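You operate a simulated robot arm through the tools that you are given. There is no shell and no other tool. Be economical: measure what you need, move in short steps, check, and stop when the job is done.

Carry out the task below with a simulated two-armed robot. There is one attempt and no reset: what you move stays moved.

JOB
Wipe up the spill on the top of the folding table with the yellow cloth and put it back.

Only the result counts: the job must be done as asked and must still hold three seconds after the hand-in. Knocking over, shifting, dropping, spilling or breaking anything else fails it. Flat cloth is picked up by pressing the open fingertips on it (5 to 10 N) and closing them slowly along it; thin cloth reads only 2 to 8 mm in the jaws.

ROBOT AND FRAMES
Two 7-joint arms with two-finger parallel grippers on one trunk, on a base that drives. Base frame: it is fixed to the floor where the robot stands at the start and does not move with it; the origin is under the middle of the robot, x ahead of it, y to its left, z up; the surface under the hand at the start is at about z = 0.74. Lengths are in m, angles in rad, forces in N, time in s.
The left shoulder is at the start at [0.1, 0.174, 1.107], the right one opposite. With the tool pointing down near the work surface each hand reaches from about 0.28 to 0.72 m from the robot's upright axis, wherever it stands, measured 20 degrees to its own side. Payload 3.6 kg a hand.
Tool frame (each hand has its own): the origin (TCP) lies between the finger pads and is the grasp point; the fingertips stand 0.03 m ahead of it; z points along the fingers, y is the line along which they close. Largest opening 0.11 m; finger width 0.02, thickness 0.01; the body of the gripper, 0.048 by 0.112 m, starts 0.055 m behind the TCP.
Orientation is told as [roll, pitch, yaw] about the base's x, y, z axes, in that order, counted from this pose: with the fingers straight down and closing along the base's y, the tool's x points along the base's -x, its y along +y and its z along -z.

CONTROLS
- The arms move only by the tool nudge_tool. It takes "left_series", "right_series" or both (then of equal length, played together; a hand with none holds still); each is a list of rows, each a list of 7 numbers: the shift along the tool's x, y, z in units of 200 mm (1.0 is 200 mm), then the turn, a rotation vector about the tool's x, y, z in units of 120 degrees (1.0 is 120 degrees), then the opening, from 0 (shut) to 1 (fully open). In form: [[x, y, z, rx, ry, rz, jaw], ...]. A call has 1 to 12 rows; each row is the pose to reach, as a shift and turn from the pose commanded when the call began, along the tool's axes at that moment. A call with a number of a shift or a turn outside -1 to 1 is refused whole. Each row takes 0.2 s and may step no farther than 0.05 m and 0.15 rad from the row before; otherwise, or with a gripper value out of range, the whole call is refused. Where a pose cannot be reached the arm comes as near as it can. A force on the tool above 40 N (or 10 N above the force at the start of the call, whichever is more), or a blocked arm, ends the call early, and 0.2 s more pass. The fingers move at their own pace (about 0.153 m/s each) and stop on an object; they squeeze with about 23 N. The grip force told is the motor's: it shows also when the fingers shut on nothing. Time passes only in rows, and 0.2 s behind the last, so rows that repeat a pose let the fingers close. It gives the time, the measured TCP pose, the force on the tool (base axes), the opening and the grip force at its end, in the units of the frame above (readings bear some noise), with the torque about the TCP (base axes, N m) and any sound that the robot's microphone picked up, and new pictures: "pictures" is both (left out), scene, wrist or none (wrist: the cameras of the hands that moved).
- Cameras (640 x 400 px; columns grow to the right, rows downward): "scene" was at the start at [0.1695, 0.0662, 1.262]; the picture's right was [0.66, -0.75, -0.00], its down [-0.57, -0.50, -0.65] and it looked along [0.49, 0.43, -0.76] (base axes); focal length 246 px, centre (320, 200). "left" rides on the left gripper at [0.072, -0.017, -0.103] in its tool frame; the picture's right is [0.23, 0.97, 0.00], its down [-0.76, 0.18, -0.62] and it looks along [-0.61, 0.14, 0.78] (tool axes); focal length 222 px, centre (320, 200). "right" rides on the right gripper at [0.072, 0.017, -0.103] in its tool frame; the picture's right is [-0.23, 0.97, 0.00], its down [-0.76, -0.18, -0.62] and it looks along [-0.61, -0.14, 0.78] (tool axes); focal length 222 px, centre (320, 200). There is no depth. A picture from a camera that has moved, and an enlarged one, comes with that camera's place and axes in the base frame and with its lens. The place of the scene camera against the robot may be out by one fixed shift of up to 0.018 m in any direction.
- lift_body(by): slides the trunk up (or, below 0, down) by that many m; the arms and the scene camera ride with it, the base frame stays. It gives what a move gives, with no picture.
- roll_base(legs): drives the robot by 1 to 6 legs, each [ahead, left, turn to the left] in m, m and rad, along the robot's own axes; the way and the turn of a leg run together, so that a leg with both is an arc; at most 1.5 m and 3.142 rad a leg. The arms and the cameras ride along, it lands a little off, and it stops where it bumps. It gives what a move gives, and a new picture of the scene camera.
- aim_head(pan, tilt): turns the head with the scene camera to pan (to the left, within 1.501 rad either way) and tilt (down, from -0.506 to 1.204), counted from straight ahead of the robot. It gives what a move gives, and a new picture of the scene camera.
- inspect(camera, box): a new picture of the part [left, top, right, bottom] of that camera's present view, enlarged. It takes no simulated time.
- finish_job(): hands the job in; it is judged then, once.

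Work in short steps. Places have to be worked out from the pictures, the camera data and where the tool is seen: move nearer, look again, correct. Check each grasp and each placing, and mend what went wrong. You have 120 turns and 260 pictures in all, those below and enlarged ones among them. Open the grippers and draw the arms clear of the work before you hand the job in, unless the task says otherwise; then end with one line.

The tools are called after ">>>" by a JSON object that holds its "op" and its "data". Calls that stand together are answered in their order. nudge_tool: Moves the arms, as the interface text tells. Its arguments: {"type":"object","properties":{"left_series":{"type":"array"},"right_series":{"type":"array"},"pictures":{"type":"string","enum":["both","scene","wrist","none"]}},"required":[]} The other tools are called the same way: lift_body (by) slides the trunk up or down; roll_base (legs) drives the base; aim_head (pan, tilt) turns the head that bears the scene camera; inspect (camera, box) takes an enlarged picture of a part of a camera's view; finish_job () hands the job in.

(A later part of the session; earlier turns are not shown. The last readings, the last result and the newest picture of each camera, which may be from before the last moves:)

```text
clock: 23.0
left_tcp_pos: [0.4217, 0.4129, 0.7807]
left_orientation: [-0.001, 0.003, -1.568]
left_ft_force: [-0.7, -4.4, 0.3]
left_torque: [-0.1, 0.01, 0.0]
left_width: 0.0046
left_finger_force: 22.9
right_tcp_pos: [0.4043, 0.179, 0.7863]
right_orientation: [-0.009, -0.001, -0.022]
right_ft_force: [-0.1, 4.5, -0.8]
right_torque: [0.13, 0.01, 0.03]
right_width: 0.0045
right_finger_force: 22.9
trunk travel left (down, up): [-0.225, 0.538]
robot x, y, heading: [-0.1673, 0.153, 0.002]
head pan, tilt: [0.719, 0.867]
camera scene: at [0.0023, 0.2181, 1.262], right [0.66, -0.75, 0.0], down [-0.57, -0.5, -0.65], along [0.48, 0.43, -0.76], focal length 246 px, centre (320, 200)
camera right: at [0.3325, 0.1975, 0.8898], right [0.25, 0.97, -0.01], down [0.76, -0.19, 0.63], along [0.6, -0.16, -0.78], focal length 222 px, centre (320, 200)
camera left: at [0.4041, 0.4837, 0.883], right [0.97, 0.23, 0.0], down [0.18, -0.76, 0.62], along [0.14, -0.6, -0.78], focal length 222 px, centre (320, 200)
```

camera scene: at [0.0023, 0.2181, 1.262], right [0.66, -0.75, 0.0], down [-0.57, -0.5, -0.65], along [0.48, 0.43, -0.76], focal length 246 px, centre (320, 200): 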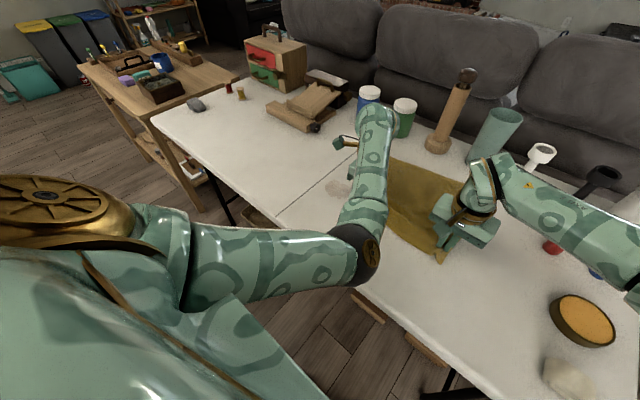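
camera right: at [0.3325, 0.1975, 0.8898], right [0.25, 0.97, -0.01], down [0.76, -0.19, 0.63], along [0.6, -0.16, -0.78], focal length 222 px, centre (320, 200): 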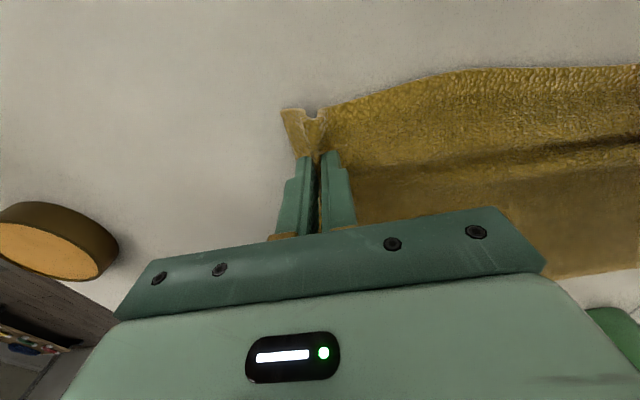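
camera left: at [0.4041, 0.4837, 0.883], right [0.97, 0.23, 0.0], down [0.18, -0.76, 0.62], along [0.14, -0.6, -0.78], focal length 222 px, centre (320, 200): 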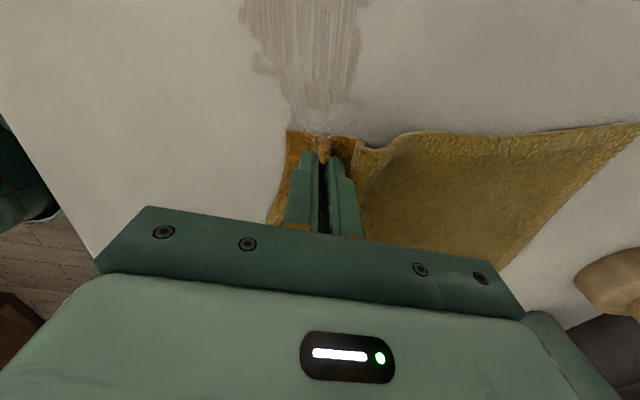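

The bulk is gone and streaky residue remains. I'll scrub in x strokes, pressed, at y ≈ 0.45, 0.467 and 0.484.

>>> {"op": "nudge_tool", "data": {"left_series": [[0.1, 0.05, 0, 0, 0, 0, 0], [0.185, 0.095, 0.02, 0, 0, 0, 0], [0.185, 0.095, 0.048, 0, 0, 0, 0], [0.185, -0.1, 0.048, 0, 0, 0, 0], [0.185, -0.28, 0.048, 0, 0, 0, 0], [0.27, -0.28, 0.048, 0, 0, 0, 0], [0.27, -0.1, 0.048, 0, 0, 0, 0], [0.27, 0.095, 0.048, 0, 0, 0, 0], [0.355, 0.095, 0.048, 0, 0, 0, 0], [0.355, -0.1, 0.048, 0, 0, 0, 0], [0.355, -0.28, 0.048, 0, 0, 0, 0], [0.435, -0.28, 0.048, 0, 0, 0, 0]], "right_series": [[-0.05, 0.13, 0, 0, 0, 0, 0], [-0.095, 0.215, 0, 0, 0, 0, 0], [-0.095, 0.215, 0, 0, 0, 0, 0], [0.1, 0.215, 0, 0, 0, 0, 0], [0.28, 0.215, 0, 0, 0, 0, 0], [0.28, 0.3, 0, 0, 0, 0, 0], [0.1, 0.3, 0, 0, 0, 0, 0], [-0.095, 0.3, 0, 0, 0, 0, 0], [-0.095, 0.385, 0, 0, 0, 0, 0], [0.1, 0.385, 0, 0, 0, 0, 0], [0.28, 0.385, 0, 0, 0, 0, 0], [0.28, 0.465, 0, 0, 0, 0, 0]], "pictures": "wrist"}}

```text
clock: 25.6
left_tcp_pos: [0.3657, 0.4984, 0.7727]
left_orientation: [-0.002, 0.002, -1.569]
left_ft_force: [4.2, -4.0, 12.0]
left_torque: [-0.03, -0.11, -0.01]
left_width: 0.0049
left_finger_force: 23.0
right_tcp_pos: [0.3536, 0.2738, 0.7859]
right_orientation: [-0.006, -0.004, -0.023]
right_ft_force: [0.3, -0.7, -0.5]
right_torque: [0.04, 0.05, 0.0]
right_width: 0.0045
right_finger_force: 22.7
right hand out of reach, approached as far as the arm can: row 8, 9
trunk travel left (down, up): [-0.225, 0.538]
robot x, y, heading: [-0.1664, 0.1534, 0.004]
head pan, tilt: [0.719, 0.867]
camera right: at [0.2802, 0.2924, 0.8899], right [0.25, 0.97, -0.01], down [0.76, -0.19, 0.63], along [0.61, -0.16, -0.78], focal length 222 px, centre (320, 200)
camera left: at [0.3479, 0.5708, 0.8755], right [0.97, 0.23, 0.0], down [0.18, -0.76, 0.62], along [0.14, -0.6, -0.78], focal length 222 px, centre (320, 200)
```

right: 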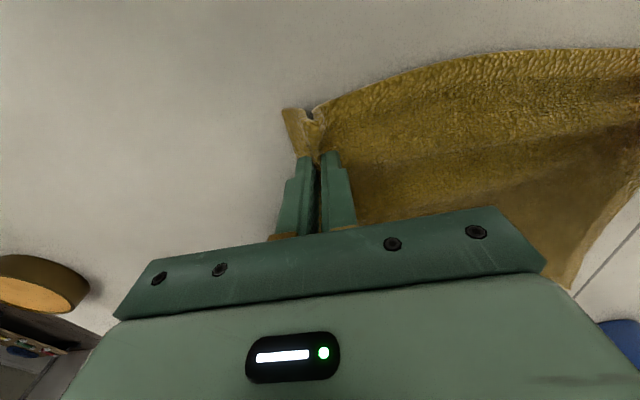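
left: 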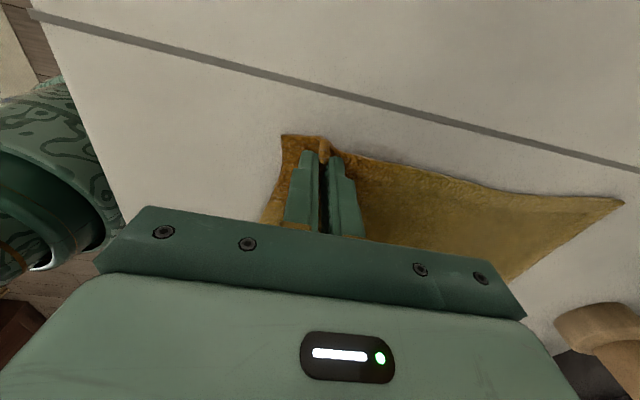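

Continuing the x strokes at y 0.50, 0.508, 0.49 and 0.472, with the right hand following only half as far in x to stay in reach.

>>> {"op": "nudge_tool", "data": {"left_series": [[0, 0.13, 0, 0, 0, 0, 0], [0, 0.27, 0, 0, 0, 0, 0], [0.04, 0.27, 0, 0, 0, 0, 0], [0.04, 0.13, 0, 0, 0, 0, 0], [0.04, 0, 0, 0, 0, 0, 0], [-0.04, 0, 0, 0, 0, 0, 0], [-0.04, 0.17, 0, 0, 0, 0, 0], [-0.04, 0.32, 0, 0, 0, 0, 0], [-0.13, 0.34, 0, 0, 0, 0, 0], [-0.13, 0.17, 0, 0, 0, 0, 0], [-0.13, 0.0, 0, 0, 0, 0, 0]], "right_series": [[-0.06, 0, 0, 0, 0, 0, 0], [-0.13, 0, 0, 0, 0, 0, 0], [-0.13, 0, 0, 0, 0, 0, 0], [-0.06, 0, 0, 0, 0, 0, 0], [0, 0, 0, 0, 0, 0, 0], [0, -0.02, 0, 0, 0, 0, 0], [-0.08, -0.02, 0, 0, 0, 0, 0], [-0.15, -0.02, 0, 0, 0, 0, 0], [-0.15, -0.1, 0, 0, 0, 0, 0], [-0.08, -0.1, 0, 0, 0, 0, 0], [0, -0.1, 0, 0, 0, 0, 0]], "pictures": "none"}}

>>> {"op": "nudge_tool", "data": {"left_series": [[0, 0, -0.02, 0, 0, 0, 0], [-0.1, 0.06, -0.048, 0, 0, 0, 0], [-0.2, 0.14, -0.048, 0, 0, 0, 0], [-0.29, 0.22, -0.048, 0, 0, 0, 0], [-0.29, 0.25, -0.048, 0, 0, 0, 0]], "right_series": [[0, 0, 0, 0, 0, 0, 0], [-0.06, -0.1, 0, 0, 0, 0, 0], [-0.14, -0.2, 0, 0, 0, 0, 0], [-0.22, -0.3, 0, 0, 0, 0, 0], [-0.25, -0.3, 0, 0, 0, 0, 0]], "pictures": "both"}}

```text
clock: 28.0
left_tcp_pos: [0.3659, 0.4721, 0.7739]
left_orientation: [0.0, 0.001, -1.568]
left_ft_force: [4.9, -0.9, 19.3]
left_torque: [-0.02, -0.11, 0.0]
left_width: 0.0047
left_finger_force: 22.7
right_tcp_pos: [0.3522, 0.2523, 0.7866]
right_orientation: [-0.007, -0.003, -0.025]
right_ft_force: [0.9, 1.0, 0.4]
right_torque: [-0.01, -0.03, -0.04]
right_width: 0.0046
right_finger_force: 22.8
trunk travel left (down, up): [-0.225, 0.538]
robot x, y, heading: [-0.1694, 0.1501, 0.005]
head pan, tilt: [0.719, 0.867]
```

```text
clock: 29.2
left_tcp_pos: [0.4154, 0.4136, 0.7798]
left_orientation: [-0.001, 0.003, -1.568]
left_ft_force: [0.6, -0.7, -0.1]
left_torque: [-0.04, 0.02, 0.01]
left_width: 0.0048
left_finger_force: 22.9
right_tcp_pos: [0.3997, 0.1925, 0.7859]
right_orientation: [-0.008, -0.001, -0.023]
right_ft_force: [0.3, 1.0, 0.6]
right_torque: [-0.02, 0.0, -0.01]
right_width: 0.0044
right_finger_force: 22.9
trunk travel left (down, up): [-0.225, 0.538]
robot x, y, heading: [-0.168, 0.1552, 0.0]
head pan, tilt: [0.719, 0.867]
camera scene: at [0.0022, 0.2188, 1.2619], right [0.66, -0.75, 0.0], down [-0.57, -0.5, -0.65], along [0.48, 0.43, -0.76], focal length 246 px, centre (320, 200)
camera right: at [0.3278, 0.2118, 0.89], right [0.25, 0.97, -0.01], down [0.76, -0.19, 0.63], along [0.6, -0.16, -0.78], focal length 222 px, centre (320, 200)
camera left: at [0.3974, 0.4859, 0.8823], right [0.97, 0.23, 0.0], down [0.18, -0.76, 0.62], along [0.14, -0.61, -0.78], focal length 222 px, centre (320, 200)
```

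scene: 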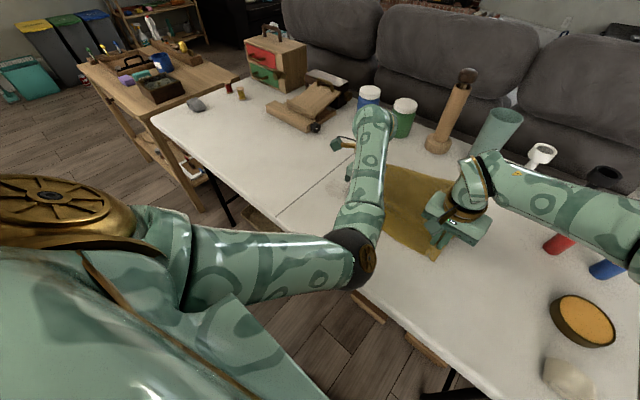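
right: 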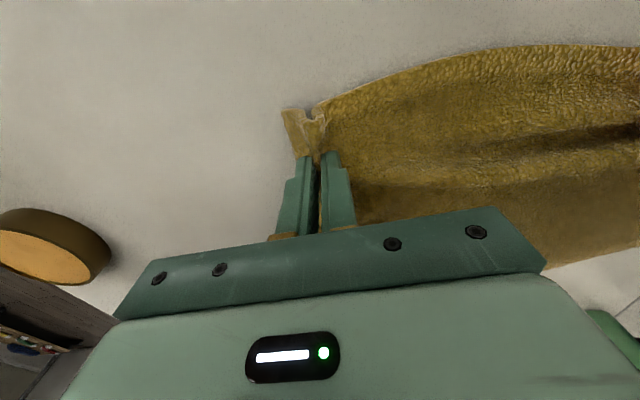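
left: 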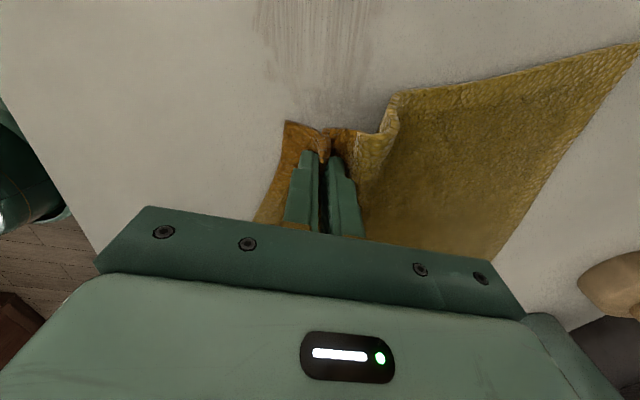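

The residue is fainter still. I'll take a closer look.

>>> {"op": "inspect", "data": {"camera": "left", "box": [200, 0, 420, 140]}}

```text
2.86 times, centred on (310, 70) of left
camera zoom: at [0.3974, 0.4859, 0.8823], right [0.97, 0.23, 0.0], down [0.18, -0.76, 0.62], along [0.14, -0.61, -0.78], focal length 635 px, centre (349, 571)
```

zoom: 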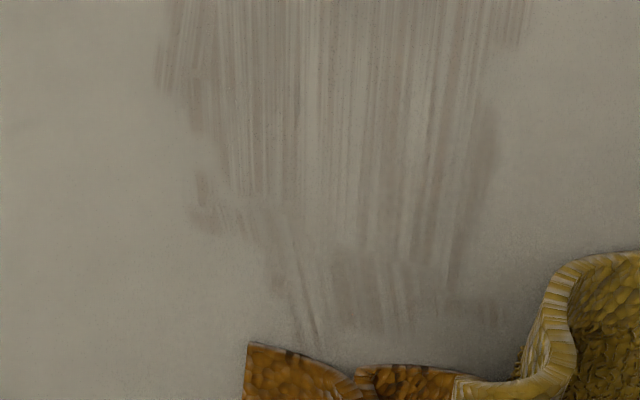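

A thin film remains, so I'm scrubbing again with pressed y strokes at finer x spacing.

>>> {"op": "nudge_tool", "data": {"left_series": [[0.105, 0.06, 0, 0, 0, 0, 0], [0.105, 0.06, 0.052, 0, 0, 0, 0], [0.28, 0.06, 0.052, 0, 0, 0, 0], [0.445, 0.06, 0.052, 0, 0, 0, 0], [0.445, 0, 0.052, 0, 0, 0, 0], [0.28, 0, 0.052, 0, 0, 0, 0], [0.105, 0, 0.052, 0, 0, 0, 0], [0.105, -0.06, 0.052, 0, 0, 0, 0], [0.28, -0.06, 0.052, 0, 0, 0, 0], [0.445, -0.06, 0.052, 0, 0, 0, 0], [0.445, -0.12, 0.052, 0, 0, 0, 0], [0.28, -0.12, 0.052, 0, 0, 0, 0]], "right_series": [[0, 0.105, 0, 0, 0, 0, 0], [0.05, 0.105, 0, 0, 0, 0, 0], [0.1, 0.26, 0, 0, 0, 0, 0], [0.1, 0.4, 0, 0, 0, 0, 0], [0.1, 0.4, 0, 0, 0, 0, 0], [0.1, 0.26, 0, 0, 0, 0, 0], [0.1, 0.105, 0, 0, 0, 0, 0], [0.1, 0.105, 0, 0, 0, 0, 0], [0.1, 0.26, 0, 0, 0, 0, 0], [0.1, 0.4, 0, 0, 0, 0, 0], [0.12, 0.4, 0, 0, 0, 0, 0], [0.12, 0.26, 0, 0, 0, 0, 0]], "pictures": "none"}}

>>> {"op": "nudge_tool", "data": {"left_series": [[-0.17, 0, 0, 0, 0, 0, 0], [-0.17, -0.06, 0, 0, 0, 0, 0], [0, -0.06, 0, 0, 0, 0, 0], [0.16, -0.06, 0, 0, 0, 0, 0], [0.16, -0.12, 0, 0, 0, 0, 0], [0, -0.12, 0, 0, 0, 0, 0], [-0.17, -0.12, 0, 0, 0, 0, 0], [-0.25, -0.03, -0.05, 0, 0, 0, 0], [-0.33, 0.1, -0.05, 0, 0, 0, 0]], "right_series": [[0, -0.155, 0, 0, 0, 0, 0], [0, -0.155, 0, 0, 0, 0, 0], [0, 0, 0, 0, 0, 0, 0], [0.0, 0.14, 0, 0, 0, 0, 0], [0.06, 0.14, 0, 0, 0, 0, 0], [0.06, 0, 0, 0, 0, 0, 0], [0.06, -0.155, 0, 0, 0, 0, 0], [0.0, -0.24, 0, 0, 0, 0, 0], [-0.1, -0.32, 0, 0, 0, 0, 0]], "pictures": "both"}}

>>> {"op": "inspect", "data": {"camera": "left", "box": [200, 0, 420, 140]}}

```text
clock: 30.6
left_tcp_pos: [0.4176, 0.4967, 0.7747]
left_orientation: [0.008, 0.018, -1.565]
left_ft_force: [-5.2, -5.6, 15.8]
left_torque: [-0.2, 0.19, -0.02]
left_width: 0.0051
left_finger_force: 22.9
right_tcp_pos: [0.3815, 0.2656, 0.7832]
right_orientation: [-0.003, -0.002, -0.019]
right_ft_force: [0.9, 3.6, 0.6]
right_torque: [0.16, -0.01, 0.0]
right_width: 0.0047
right_finger_force: 22.8
trunk travel left (down, up): [-0.225, 0.538]
robot x, y, heading: [-0.1676, 0.1551, 0.005]
head pan, tilt: [0.719, 0.867]
stopped in row 6 (left hand): the force on the tool passed its limit at 42 N (the readings are from after the stop); the commanded pose is now the measured one
```

```text
clock: 32.5
left_tcp_pos: [0.4384, 0.4296, 0.7828]
left_orientation: [0.0, 0.015, -1.563]
left_ft_force: [-0.7, -2.4, -0.3]
left_torque: [-0.05, 0.02, 0.0]
left_width: 0.0048
left_finger_force: 23.1
right_tcp_pos: [0.3997, 0.2004, 0.7834]
right_orientation: [-0.006, 0.0, -0.022]
right_ft_force: [0.6, 2.2, 0.0]
right_torque: [0.08, 0.01, -0.01]
right_width: 0.0048
right_finger_force: 23.1
right hand out of reach, approached as far as the arm can: row 4, 5
trunk travel left (down, up): [-0.225, 0.538]
robot x, y, heading: [-0.1674, 0.1501, 0.002]
head pan, tilt: [0.719, 0.867]
camera scene: at [0.0029, 0.2184, 1.2618], right [0.66, -0.75, 0.0], down [-0.57, -0.5, -0.65], along [0.48, 0.43, -0.76], focal length 246 px, centre (320, 200)
camera right: at [0.3277, 0.2202, 0.8879], right [0.25, 0.97, -0.01], down [0.76, -0.19, 0.62], along [0.6, -0.16, -0.78], focal length 222 px, centre (320, 200)
camera left: at [0.4199, 0.5007, 0.8861], right [0.97, 0.23, 0.01], down [0.18, -0.77, 0.61], along [0.15, -0.59, -0.79], focal length 222 px, centre (320, 200)
```

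scene: 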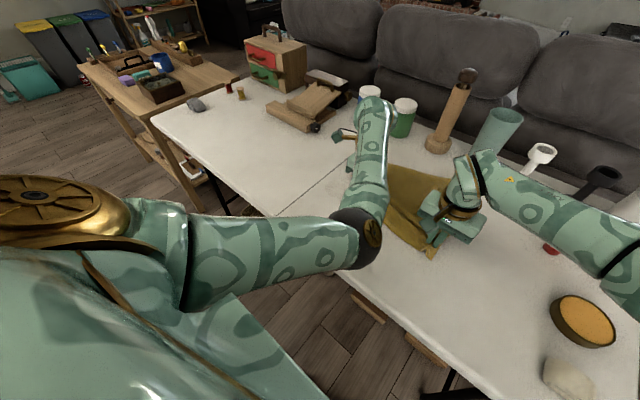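
right: 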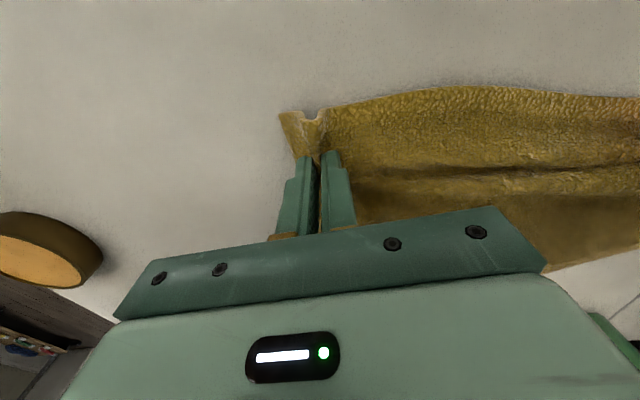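
left: 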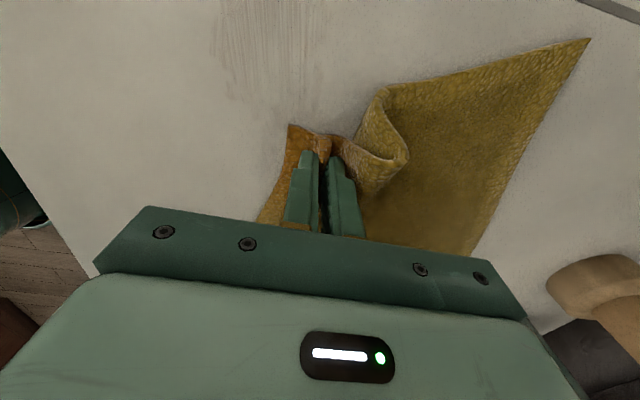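

```text
2.86 times, centred on (310, 70) of left
camera zoom: at [0.4199, 0.5007, 0.8861], right [0.97, 0.23, 0.01], down [0.18, -0.77, 0.61], along [0.15, -0.59, -0.79], focal length 635 px, centre (349, 571)
```

zoom: 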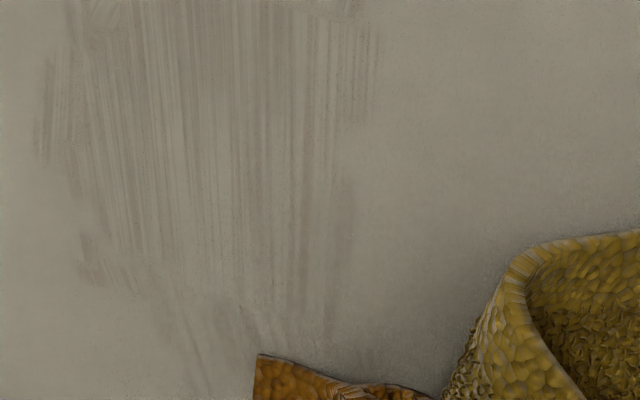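

Lighter again. Another round, this time centred on the darker near side, x 0.362–0.40.

>>> {"op": "nudge_tool", "data": {"left_series": [[0.0, -0.18, 0, 0, 0, 0, 0], [0.0, -0.36, 0.0, 0, 0, 0, 0], [0.0, -0.38, 0.046, 0, 0, 0, 0], [0.18, -0.38, 0.046, 0, 0, 0, 0], [0.37, -0.38, 0.046, 0, 0, 0, 0], [0.37, -0.32, 0.046, 0, 0, 0, 0], [0.18, -0.32, 0.046, 0, 0, 0, 0], [0.0, -0.32, 0.046, 0, 0, 0, 0], [0.0, -0.26, 0.046, 0, 0, 0, 0], [0.18, -0.26, 0.046, 0, 0, 0, 0], [0.37, -0.26, 0.046, 0, 0, 0, 0], [0.37, -0.2, 0.046, 0, 0, 0, 0]], "right_series": [[0.1, 0, 0, 0, 0, 0, 0], [0.2, 0.0, 0, 0, 0, 0, 0], [0.22, 0.03, 0, 0, 0, 0, 0], [0.22, 0.2, 0, 0, 0, 0, 0], [0.22, 0.37, 0, 0, 0, 0, 0], [0.2, 0.37, 0, 0, 0, 0, 0], [0.2, 0.2, 0, 0, 0, 0, 0], [0.2, 0.03, 0, 0, 0, 0, 0], [0.16, 0.03, 0, 0, 0, 0, 0], [0.16, 0.2, 0, 0, 0, 0, 0], [0.16, 0.37, 0, 0, 0, 0, 0], [0.14, 0.37, 0, 0, 0, 0, 0]], "pictures": "none"}}

>>> {"op": "nudge_tool", "data": {"left_series": [[-0.18, 0, 0, 0, 0, 0, 0], [-0.36, 0, 0, 0, 0, 0, 0], [-0.36, 0.07, 0, 0, 0, 0, 0], [-0.18, 0.07, 0, 0, 0, 0, 0], [0, 0.07, 0, 0, 0, 0, 0], [0, 0.13, 0, 0, 0, 0, 0], [-0.18, 0.13, 0, 0, 0, 0, 0], [-0.36, 0.13, 0, 0, 0, 0, 0], [-0.46, 0.2, -0.046, 0, 0, 0, 0], [-0.56, 0.24, -0.05, 0, 0, 0, 0]], "right_series": [[0, -0.17, 0, 0, 0, 0, 0], [0, -0.34, 0, 0, 0, 0, 0], [0, -0.34, 0, 0, 0, 0, 0], [0.0, -0.17, 0, 0, 0, 0, 0], [0.0, 0, 0, 0, 0, 0, 0], [0.0, 0, 0, 0, 0, 0, 0], [0.0, -0.17, 0, 0, 0, 0, 0], [0.0, -0.34, 0, 0, 0, 0, 0], [-0.1, -0.44, 0, 0, 0, 0, 0], [-0.14, -0.54, 0, 0, 0, 0, 0]], "pictures": "both"}}

>>> {"op": "inspect", "data": {"camera": "left", "box": [180, 0, 400, 140]}}

```text
clock: 35.1
left_tcp_pos: [0.398, 0.504, 0.7738]
left_orientation: [0.003, 0.017, -1.563]
left_ft_force: [-3.4, -2.6, 7.4]
left_torque: [-0.12, 0.06, 0.0]
left_width: 0.0046
left_finger_force: 23.3
right_tcp_pos: [0.3727, 0.2753, 0.7842]
right_orientation: [-0.006, -0.001, -0.021]
right_ft_force: [0.3, 0.6, -0.7]
right_torque: [0.05, -0.02, 0.0]
right_width: 0.0046
right_finger_force: 22.6
trunk travel left (down, up): [-0.225, 0.538]
robot x, y, heading: [-0.1685, 0.1563, 0.005]
head pan, tilt: [0.719, 0.867]
```

```text
clock: 37.4
left_tcp_pos: [0.4459, 0.3924, 0.7773]
left_orientation: [0.003, 0.016, -1.566]
left_ft_force: [-1.2, -1.4, -0.1]
left_torque: [-0.07, 0.0, -0.02]
left_width: 0.0045
left_finger_force: 23.5
right_tcp_pos: [0.3994, 0.1654, 0.7826]
right_orientation: [-0.005, -0.001, -0.022]
right_ft_force: [-0.4, 1.9, -0.4]
right_torque: [0.1, -0.05, -0.03]
right_width: 0.0045
right_finger_force: 22.5
trunk travel left (down, up): [-0.225, 0.538]
robot x, y, heading: [-0.164, 0.1504, 0.001]
head pan, tilt: [0.719, 0.867]
camera scene: at [0.0024, 0.218, 1.2619], right [0.66, -0.75, 0.0], down [-0.57, -0.5, -0.65], along [0.48, 0.43, -0.76], focal length 246 px, centre (320, 200)
camera right: at [0.3275, 0.1841, 0.8884], right [0.25, 0.97, -0.01], down [0.76, -0.19, 0.62], along [0.6, -0.16, -0.78], focal length 222 px, centre (320, 200)
camera left: at [0.428, 0.4622, 0.8819], right [0.97, 0.23, 0.01], down [0.18, -0.77, 0.61], along [0.15, -0.59, -0.79], focal length 222 px, centre (320, 200)
```

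scene: 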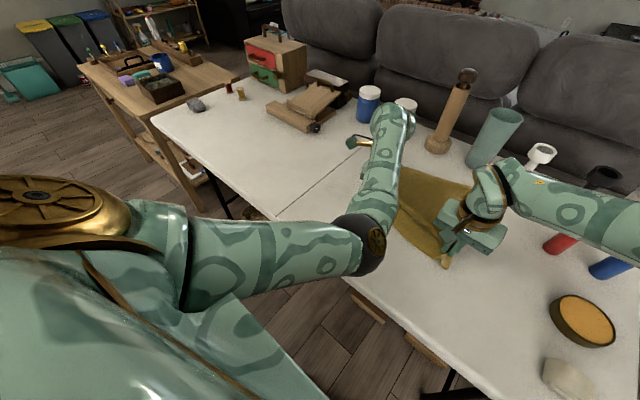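
right: 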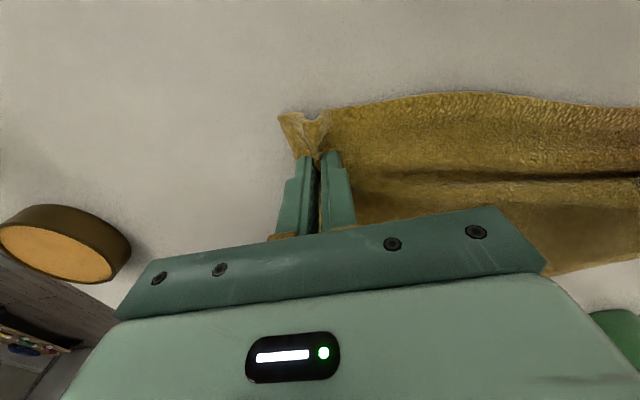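
left: 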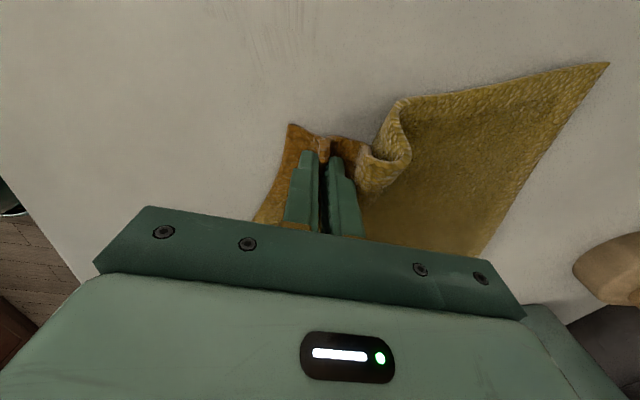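

```text
2.86 times, centred on (290, 70) of left
camera zoom: at [0.428, 0.4622, 0.8819], right [0.97, 0.23, 0.01], down [0.18, -0.77, 0.61], along [0.15, -0.59, -0.79], focal length 635 px, centre (406, 571)
```

zoom: 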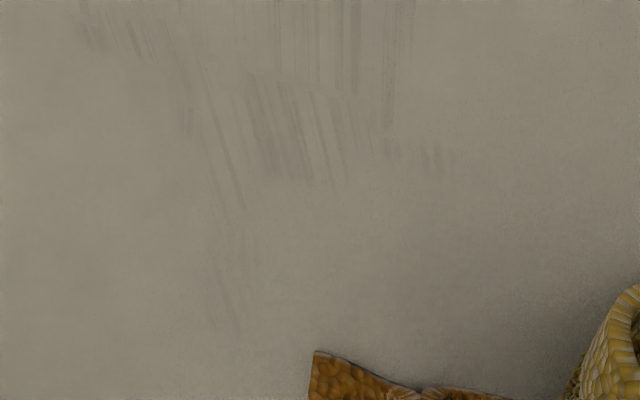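

Almost clean. One last full round covers the whole patch.

>>> {"op": "nudge_tool", "data": {"left_series": [[0.1, 0, 0, 0, 0, 0, 0], [0.19, -0.08, 0.046, 0, 0, 0, 0], [0.34, -0.08, 0.046, 0, 0, 0, 0], [0.5, -0.08, 0.046, 0, 0, 0, 0], [0.58, -0.08, 0.046, 0, 0, 0, 0], [0.58, -0.14, 0.046, 0, 0, 0, 0], [0.42, -0.14, 0.046, 0, 0, 0, 0], [0.26, -0.14, 0.046, 0, 0, 0, 0], [0.2, -0.2, 0.046, 0, 0, 0, 0], [0.36, -0.2, 0.046, 0, 0, 0, 0], [0.52, -0.2, 0.046, 0, 0, 0, 0], [0.58, -0.26, 0.046, 0, 0, 0, 0]], "right_series": [[0.03, 0.1, 0, 0, 0, 0, 0], [0.1, 0.19, 0, 0, 0, 0, 0], [0.14, 0.34, 0, 0, 0, 0, 0], [0.18, 0.49, 0, 0, 0, 0, 0], [0.18, 0.54, 0, 0, 0, 0, 0], [0.18, 0.54, 0, 0, 0, 0, 0], [0.18, 0.42, 0, 0, 0, 0, 0], [0.18, 0.26, 0, 0, 0, 0, 0], [0.18, 0.2, 0, 0, 0, 0, 0], [0.18, 0.36, 0, 0, 0, 0, 0], [0.18, 0.5, 0, 0, 0, 0, 0], [0.18, 0.54, 0, 0, 0, 0, 0]], "pictures": "none"}}

>>> {"op": "nudge_tool", "data": {"left_series": [[-0.16, 0, 0, 0, 0, 0, 0], [-0.32, 0, 0, 0, 0, 0, 0], [-0.38, -0.06, 0, 0, 0, 0, 0], [-0.22, -0.06, 0, 0, 0, 0, 0], [-0.06, -0.06, 0, 0, 0, 0, 0], [0, -0.1, 0, 0, 0, 0, 0], [-0.16, -0.12, 0, 0, 0, 0, 0], [-0.32, -0.12, 0, 0, 0, 0, 0], [-0.4, -0.17, 0, 0, 0, 0, 0], [-0.22, -0.17, 0, 0, 0, 0, 0], [-0.04, -0.17, 0, 0, 0, 0, 0], [0, -0.1, 0, 0, 0, 0, 0]], "right_series": [[0, -0.14, 0, 0, 0, 0, 0], [0, -0.3, 0, 0, 0, 0, 0], [0, -0.36, 0, 0, 0, 0, 0], [0, -0.2, 0, 0, 0, 0, 0], [0, -0.04, 0, 0, 0, 0, 0], [0.05, 0, 0, 0, 0, 0, 0], [0.05, -0.14, 0, 0, 0, 0, 0], [0.05, -0.3, 0, 0, 0, 0, 0], [0.05, -0.38, 0, 0, 0, 0, 0], [0.05, -0.2, 0, 0, 0, 0, 0], [0.05, -0.02, 0, 0, 0, 0, 0], [0.05, 0, 0, 0, 0, 0, 0]], "pictures": "none"}}

>>> {"op": "nudge_tool", "data": {"left_series": [[0, 0.1, 0, 0, 0, 0, 0], [0, 0.22, 0, 0, 0, 0, 0], [-0.1, 0.22, 0, 0, 0, 0, 0], [-0.1, 0.05, 0, 0, 0, 0, 0], [-0.1, -0.12, 0, 0, 0, 0, 0], [-0.2, -0.12, 0, 0, 0, 0, 0], [-0.2, 0.05, 0, 0, 0, 0, 0], [-0.2, 0.22, 0, 0, 0, 0, 0], [-0.3, 0.22, -0.045, 0, 0, 0, 0], [-0.45, 0.22, -0.05, 0, 0, 0, 0]], "right_series": [[0, 0, 0, 0, 0, 0, 0], [0, 0, 0, 0, 0, 0, 0], [0, -0.06, 0, 0, 0, 0, 0], [0, -0.06, 0, 0, 0, 0, 0], [0, -0.06, 0, 0, 0, 0, 0], [0, -0.15, 0, 0, 0, 0, 0], [0, -0.15, 0, 0, 0, 0, 0], [0, -0.15, 0, 0, 0, 0, 0], [-0.1, -0.25, 0, 0, 0, 0, 0], [-0.2, -0.4, 0, 0, 0, 0, 0]], "pictures": "both"}}

>>> {"op": "inspect", "data": {"camera": "left", "box": [180, 0, 400, 140]}}

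```text
clock: 40.0
left_tcp_pos: [0.3929, 0.5081, 0.7743]
left_orientation: [0.004, 0.014, -1.564]
left_ft_force: [1.3, -6.0, 3.9]
left_torque: [-0.16, -0.01, 0.02]
left_width: 0.0044
left_finger_force: 22.7
right_tcp_pos: [0.3651, 0.2756, 0.7825]
right_orientation: [-0.004, 0.001, -0.021]
right_ft_force: [-0.7, 3.1, 0.0]
right_torque: [0.14, -0.01, 0.05]
right_width: 0.0044
right_finger_force: 23.0
trunk travel left (down, up): [-0.225, 0.538]
robot x, y, heading: [-0.168, 0.152, 0.001]
head pan, tilt: [0.719, 0.867]
```

```text
clock: 42.5
left_tcp_pos: [0.3729, 0.5097, 0.774]
left_orientation: [0.003, 0.015, -1.564]
left_ft_force: [-0.2, -4.1, 2.7]
left_torque: [-0.12, 0.03, 0.03]
left_width: 0.0045
left_finger_force: 23.6
right_tcp_pos: [0.3566, 0.2772, 0.7834]
right_orientation: [-0.005, -0.001, -0.02]
right_ft_force: [-0.5, 3.4, 0.2]
right_torque: [0.12, 0.03, -0.03]
right_width: 0.0047
right_finger_force: 22.8
trunk travel left (down, up): [-0.225, 0.538]
robot x, y, heading: [-0.1662, 0.1504, 0.005]
head pan, tilt: [0.719, 0.867]
```

```text
clock: 44.8
left_tcp_pos: [0.4165, 0.418, 0.7826]
left_orientation: [0.004, 0.018, -1.565]
left_ft_force: [-0.6, -0.6, -0.2]
left_torque: [0.0, 0.0, 0.03]
left_width: 0.0049
left_finger_force: 23.1
right_tcp_pos: [0.3946, 0.1939, 0.7855]
right_orientation: [-0.005, -0.002, -0.02]
right_ft_force: [0.1, 0.3, 0.2]
right_torque: [0.06, 0.01, 0.0]
right_width: 0.0045
right_finger_force: 22.7
trunk travel left (down, up): [-0.225, 0.538]
robot x, y, heading: [-0.17, 0.1528, 0.002]
head pan, tilt: [0.719, 0.867]
camera scene: at [0.0028, 0.218, 1.2619], right [0.66, -0.75, 0.0], down [-0.57, -0.5, -0.65], along [0.48, 0.43, -0.76], focal length 246 px, centre (320, 200)
camera right: at [0.3227, 0.2126, 0.8897], right [0.25, 0.97, -0.01], down [0.76, -0.19, 0.62], along [0.6, -0.16, -0.78], focal length 222 px, centre (320, 200)
camera left: at [0.3979, 0.4887, 0.8859], right [0.97, 0.23, 0.01], down [0.18, -0.77, 0.61], along [0.15, -0.59, -0.79], focal length 222 px, centre (320, 200)
```

scene: 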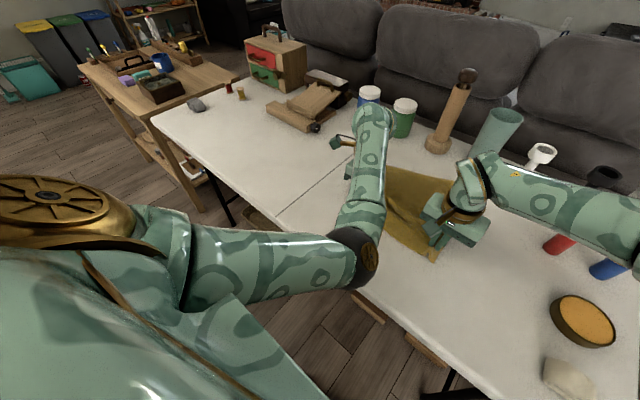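
right: 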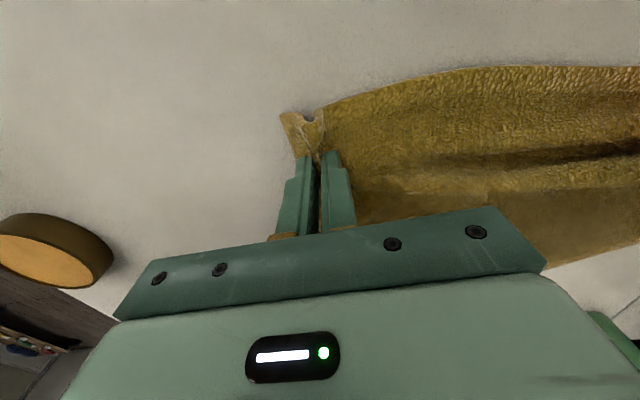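
left: 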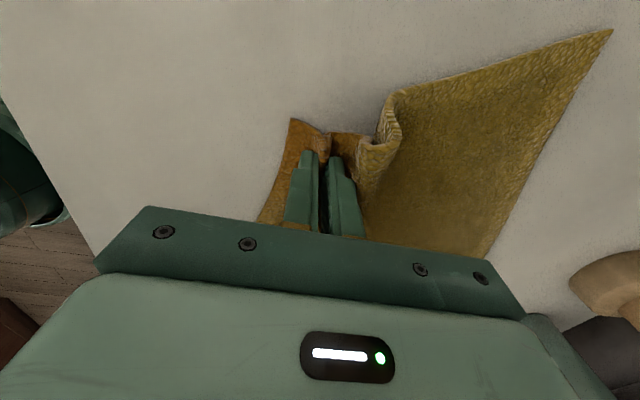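

```text
2.86 times, centred on (290, 70) of left
camera zoom: at [0.3979, 0.4887, 0.8859], right [0.97, 0.23, 0.01], down [0.18, -0.77, 0.61], along [0.15, -0.59, -0.79], focal length 635 px, centre (406, 571)
```

zoom: 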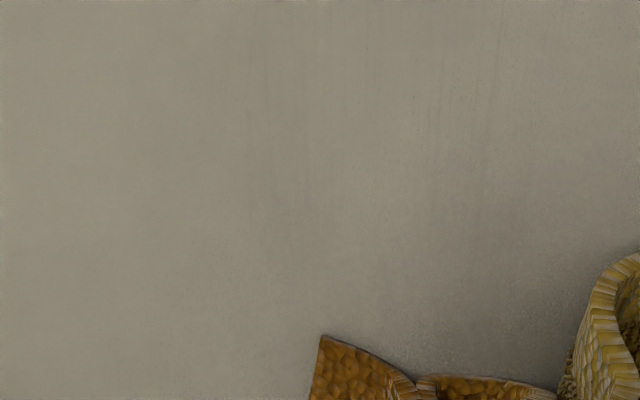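

The spill is gone. The far part of the cloth is now skewed, so I'll lift the whole cloth by its two corners to hang straight and lay it back at its original place. Lifting now.

>>> {"op": "nudge_tool", "data": {"left_series": [[0, 0, -0.15, 0, 0, 0, 0], [-0.05, 0, -0.3, 0, 0, 0, 0], [-0.1, 0, -0.45, 0, 0, 0, 0], [-0.1, 0, -0.6, 0, 0, 0, 0], [-0.1, 0, -0.75, 0, 0, 0, 0], [-0.1, 0, -0.9, 0, 0, 0, 0], [-0.1, 0, -1.0, 0, 0, 0, 0]], "right_series": [[0, 0, -0.15, 0, 0, 0, 0], [0, -0.05, -0.3, 0, 0, 0, 0], [0, -0.1, -0.45, 0, 0, 0, 0], [0, -0.1, -0.6, 0, 0, 0, 0], [0, -0.1, -0.75, 0, 0, 0, 0], [0, -0.1, -0.9, 0, 0, 0, 0], [0, -0.1, -1.0, 0, 0, 0, 0]]}}

```text
clock: 46.4
left_tcp_pos: [0.4483, 0.4156, 0.9674]
left_orientation: [0.002, 0.014, -1.565]
left_ft_force: [-3.4, -17.2, 0.9]
left_torque: [-0.52, 0.13, 0.0]
left_width: 0.0049
left_finger_force: 22.9
left hand out of reach, approached as far as the arm can: row 4, 5, 6, 7
right_tcp_pos: [0.3934, 0.1773, 0.9856]
right_orientation: [-0.005, -0.001, -0.019]
right_ft_force: [4.7, 17.4, -2.0]
right_torque: [0.57, -0.15, 0.05]
right_width: 0.0047
right_finger_force: 23.2
trunk travel left (down, up): [-0.225, 0.538]
robot x, y, heading: [-0.1636, 0.1516, 0.003]
head pan, tilt: [0.719, 0.867]
camera scene: at [0.002, 0.2185, 1.2621], right [0.66, -0.75, 0.0], down [-0.57, -0.5, -0.65], along [0.48, 0.43, -0.76], focal length 246 px, centre (320, 200)
camera right: at [0.3215, 0.1946, 1.09], right [0.25, 0.97, 0.0], down [0.76, -0.19, 0.62], along [0.61, -0.16, -0.78], focal length 222 px, centre (320, 200)
camera left: at [0.4301, 0.4859, 1.071], right [0.97, 0.23, 0.01], down [0.18, -0.77, 0.61], along [0.15, -0.6, -0.79], focal length 222 px, centre (320, 200)
```

scene: 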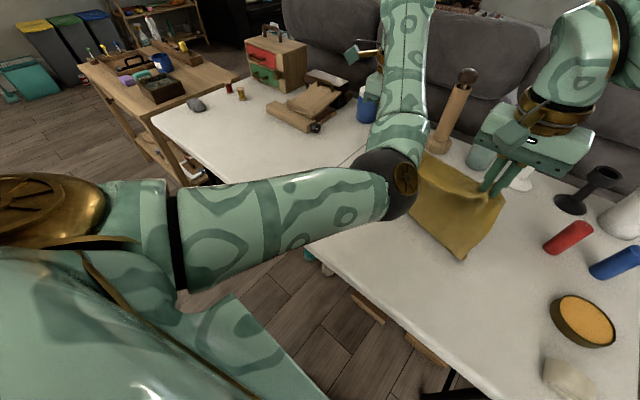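
right: 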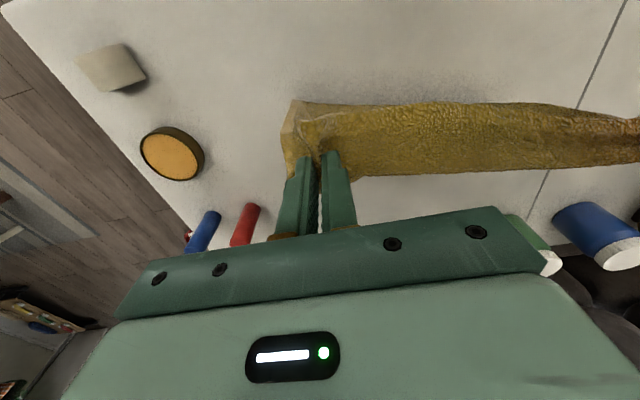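
left: 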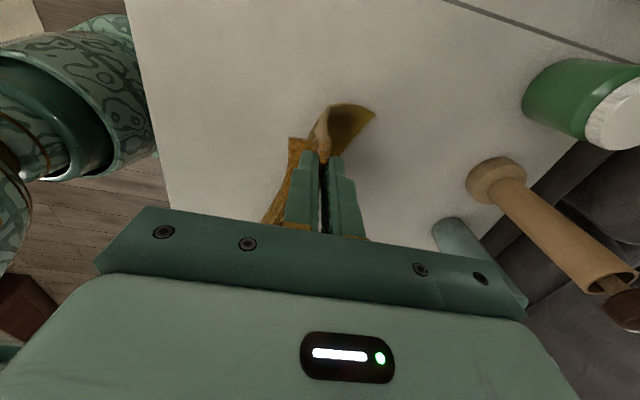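

The left arm hits its limit when raised, so I'll use the trunk for height instead. First I'm easing the tension, then raising the trunk by 0.13 m.

>>> {"op": "nudge_tool", "data": {"right_series": [[0, 0.05, 0, 0, 0, 0, 0], [0, 0.08, 0, 0, 0, 0, 0]], "pictures": "none"}}

>>> {"op": "lift_body", "data": {"by": 0.13}}

>>> {"op": "aim_head", "data": {"pan": 0.4, "tilt": 0.9}}

```text
clock: 47.0
left_tcp_pos: [0.449, 0.4188, 0.9679]
left_orientation: [0.002, 0.019, -1.561]
left_ft_force: [-0.5, -2.9, -0.1]
left_torque: [-0.09, 0.04, -0.03]
left_width: 0.0045
left_finger_force: 22.8
right_tcp_pos: [0.3959, 0.1918, 0.9836]
right_orientation: [-0.006, -0.001, -0.024]
right_ft_force: [0.5, 2.6, -0.7]
right_torque: [0.1, 0.01, 0.0]
right_width: 0.0045
right_finger_force: 22.8
trunk travel left (down, up): [-0.225, 0.538]
robot x, y, heading: [-0.1638, 0.1492, 0.004]
head pan, tilt: [0.719, 0.867]
```

```text
clock: 48.5
left_tcp_pos: [0.4513, 0.4182, 1.0964]
left_orientation: [0.004, 0.015, -1.562]
left_ft_force: [-0.1, -3.9, 0.0]
left_torque: [-0.07, 0.06, -0.02]
left_width: 0.0047
left_finger_force: 23.3
right_tcp_pos: [0.3945, 0.1918, 1.114]
right_orientation: [-0.008, 0.0, -0.022]
right_ft_force: [0.6, 2.7, -1.2]
right_torque: [0.14, 0.03, 0.01]
right_width: 0.0048
right_finger_force: 23.1
trunk travel left (down, up): [-0.355, 0.408]
robot x, y, heading: [-0.1667, 0.1502, 0.004]
head pan, tilt: [0.719, 0.867]
```

```text
clock: 49.3
left_tcp_pos: [0.4508, 0.418, 1.0985]
left_orientation: [0.005, 0.016, -1.565]
left_ft_force: [-1.3, -3.1, 0.1]
left_torque: [-0.07, 0.03, 0.02]
left_width: 0.0046
left_finger_force: 23.3
right_tcp_pos: [0.3945, 0.193, 1.1128]
right_orientation: [-0.007, 0.002, -0.022]
right_ft_force: [1.3, 2.7, -0.5]
right_torque: [0.13, -0.01, 0.0]
right_width: 0.0046
right_finger_force: 23.5
trunk travel left (down, up): [-0.355, 0.408]
robot x, y, heading: [-0.1682, 0.1519, 0.003]
head pan, tilt: [0.4, 0.901]
camera scene: at [-0.0417, 0.1971, 1.3926], right [0.39, -0.92, 0.0], down [-0.72, -0.31, -0.62], along [0.57, 0.24, -0.78], focal length 246 px, centre (320, 200)
```

scene: 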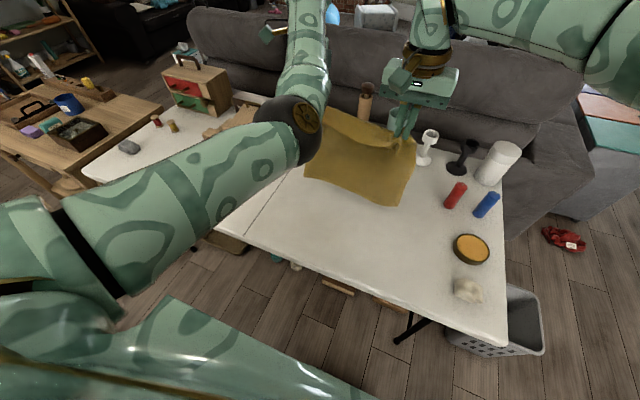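

The cloth hangs freely. I'll raise the trunk another 0.18 m and then lower the hands by the same amount relative to it. That puts the arms in their well-reaching posture at the same height.

>>> {"op": "lift_body", "data": {"by": 0.18}}

>>> {"op": "nudge_tool", "data": {"left_series": [[0, 0, 0.15, 0, 0, 0, 0], [0, 0, 0.3, 0, 0, 0, 0], [0, 0, 0.45, 0, 0, 0, 0], [0, 0, 0.6, 0, 0, 0, 0], [0, 0, 0.75, 0, 0, 0, 0], [0, 0, 0.85, 0, 0, 0, 0]], "right_series": [[-0.04, 0, 0.17, 0, 0, 0, 0], [-0.08, 0, 0.34, 0, 0, 0, 0], [-0.12, 0, 0.5, 0, 0, 0, 0], [-0.16, 0, 0.66, 0, 0, 0, 0], [-0.2, 0, 0.8, 0, 0, 0, 0], [-0.27, 0, 0.92, 0, 0, 0, 0]]}}

```text
clock: 51.3
left_tcp_pos: [0.4515, 0.4187, 1.2773]
left_orientation: [0.003, 0.016, -1.564]
left_ft_force: [-1.7, -5.9, 0.1]
left_torque: [-0.18, 0.07, -0.02]
left_width: 0.0047
left_finger_force: 22.6
right_tcp_pos: [0.3858, 0.1921, 1.3062]
right_orientation: [-0.007, -0.028, -0.021]
right_ft_force: [0.6, 6.1, -0.7]
right_torque: [0.15, -0.06, 0.01]
right_width: 0.0046
right_finger_force: 22.8
trunk travel left (down, up): [-0.535, 0.228]
robot x, y, heading: [-0.169, 0.1533, 0.003]
head pan, tilt: [0.4, 0.901]
```

```text
clock: 52.7
left_tcp_pos: [0.4502, 0.4146, 1.1072]
left_orientation: [0.0, 0.006, -1.569]
left_ft_force: [-4.3, -32.6, 2.8]
left_torque: [-0.89, 0.16, -0.04]
left_width: 0.0047
left_finger_force: 22.9
left hand out of reach, approached as far as the arm can: row 6
right_tcp_pos: [0.4045, 0.1616, 1.1355]
right_orientation: [0.001, -0.024, -0.019]
right_ft_force: [4.3, 32.6, -3.4]
right_torque: [1.04, -0.11, 0.18]
right_width: 0.0082
right_finger_force: 22.3
right hand out of reach, approached as far as the arm can: row 2, 3, 4, 5, 6
trunk travel left (down, up): [-0.535, 0.228]
robot x, y, heading: [-0.1653, 0.1522, 0.003]
head pan, tilt: [0.4, 0.901]
camera scene: at [-0.08, 0.1946, 1.5739], right [0.39, -0.92, 0.0], down [-0.72, -0.31, -0.62], along [0.57, 0.24, -0.78], focal length 246 px, centre (320, 200)
camera right: at [0.3292, 0.1785, 1.238], right [0.25, 0.97, 0.01], down [0.74, -0.19, 0.64], along [0.62, -0.15, -0.77], focal length 222 px, centre (320, 200)
camera left: at [0.432, 0.4861, 1.2094], right [0.97, 0.23, 0.0], down [0.18, -0.77, 0.62], along [0.14, -0.6, -0.79], focal length 222 px, centre (320, 200)
```

scene: 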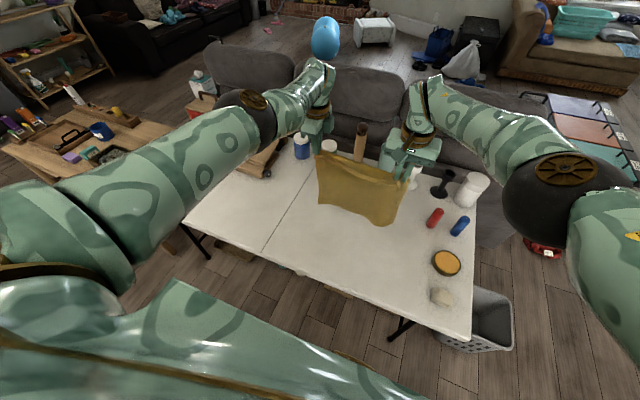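
right: 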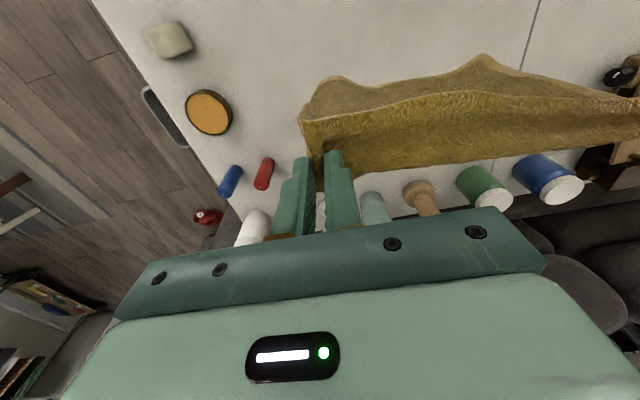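
left: 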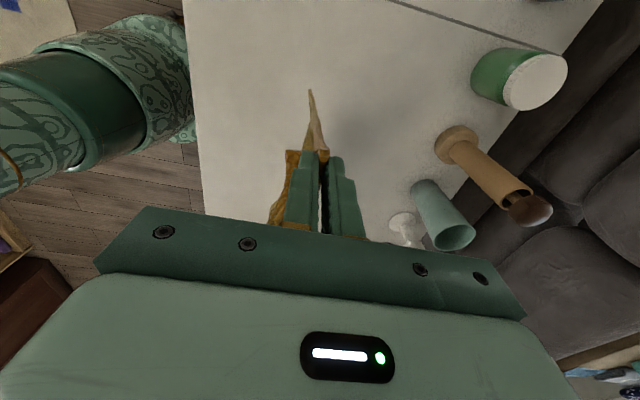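

The right hand has hit its own limit on the left side, and the tension is tugging its pinch. I'm moving the left hand toward the right hand straight away.

>>> {"op": "nudge_tool", "data": {"left_series": [[-0.1, 0, 0, 0, 0, 0, 0], [-0.18, 0, 0, 0, 0, 0, 0], [-0.22, 0, 0, 0, 0, 0, 0]], "pictures": "wrist"}}

```text
clock: 53.5
left_tcp_pos: [0.4499, 0.3779, 1.1085]
left_orientation: [0.006, 0.02, -1.564]
left_ft_force: [0.4, -0.7, -0.4]
left_torque: [-0.01, 0.0, -0.02]
left_width: 0.0048
left_finger_force: 23.2
right_tcp_pos: [0.4055, 0.1592, 1.1356]
right_orientation: [-0.007, -0.029, -0.025]
right_ft_force: [0.6, -0.6, -0.4]
right_torque: [0.0, -0.01, -0.02]
right_width: 0.0045
right_finger_force: 23.2
trunk travel left (down, up): [-0.535, 0.228]
robot x, y, heading: [-0.1666, 0.1521, 0.002]
head pan, tilt: [0.4, 0.901]
camera left: at [0.4313, 0.4475, 1.2121], right [0.97, 0.24, 0.01], down [0.18, -0.77, 0.61], along [0.15, -0.59, -0.79], focal length 222 px, centre (320, 200)
```

left: 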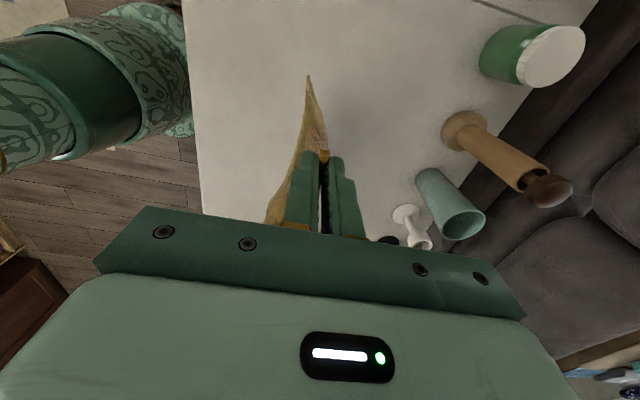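

Slack restored and both pinches hold. Next I'm shifting both hands -y into easier reach and lining up their x.

>>> {"op": "nudge_tool", "data": {"left_series": [[-0.06, 0, 0, 0, 0, 0, 0], [-0.12, 0, 0, 0, 0, 0, 0], [-0.18, 0, 0, 0, 0, 0, 0], [-0.23, 0, 0, 0, 0, 0, 0]], "right_series": [[0, -0.08, 0, 0, 0, 0, 0], [-0.08, -0.16, 0.04, 0, 0, 0, 0], [-0.16, -0.22, 0.08, 0, 0, 0, 0], [-0.23, -0.27, 0.13, 0, 0, 0, 0]], "pictures": "none"}}

```text
clock: 54.5
left_tcp_pos: [0.4448, 0.3287, 1.1082]
left_orientation: [0.002, 0.016, -1.562]
left_ft_force: [-0.3, -0.3, -1.0]
left_torque: [-0.01, 0.05, 0.0]
left_width: 0.0046
left_finger_force: 23.0
left hand out of reach, approached as far as the arm can: row 4
right_tcp_pos: [0.4224, 0.1042, 1.1183]
right_orientation: [-0.005, -0.032, -0.023]
right_ft_force: [1.1, -0.6, 0.2]
right_torque: [-0.05, 0.02, 0.0]
right_width: 0.0042
right_finger_force: 22.8
right hand out of reach, approached as far as the arm can: row 2, 3, 4
trunk travel left (down, up): [-0.535, 0.228]
robot x, y, heading: [-0.1692, 0.1531, -0.001]
head pan, tilt: [0.4, 0.901]
```

Both hands are at the right y, with the cloth hanging over its place but too near the robot. I'm driving forward 0.16 m to carry it ahead.

>>> {"op": "roll_base", "data": {"legs": [[0.08, 0, 0], [0.08, 0, 0]]}}

```text
clock: 56.7
left_tcp_pos: [0.6257, 0.352, 1.1218]
left_orientation: [0.05, 0.024, -1.486]
left_ft_force: [2.5, 0.0, -0.6]
left_torque: [-0.01, 0.08, 0.02]
left_width: 0.0001
left_finger_force: 22.6
right_tcp_pos: [0.588, 0.1083, 1.1252]
right_orientation: [0.0, -0.051, -0.033]
right_ft_force: [0.5, 0.2, -0.6]
right_torque: [0.02, 0.05, -0.08]
right_width: 0.0044
right_finger_force: 22.9
trunk travel left (down, up): [-0.535, 0.228]
robot x, y, heading: [-0.0032, 0.15, 0.007]
head pan, tilt: [0.4, 0.901]
stopped in leg 2: the robot was blocked; the commanded pose is now the measured one
camera scene: at [0.0903, 0.1969, 1.5733], right [0.39, -0.92, 0.0], down [-0.73, -0.31, -0.62], along [0.57, 0.24, -0.79], focal length 246 px, centre (320, 200)
```

scene: 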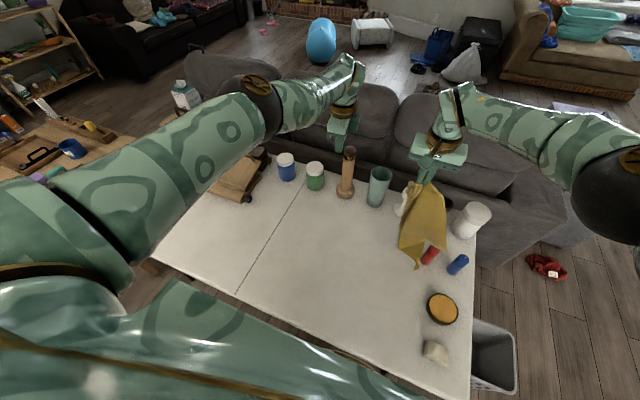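

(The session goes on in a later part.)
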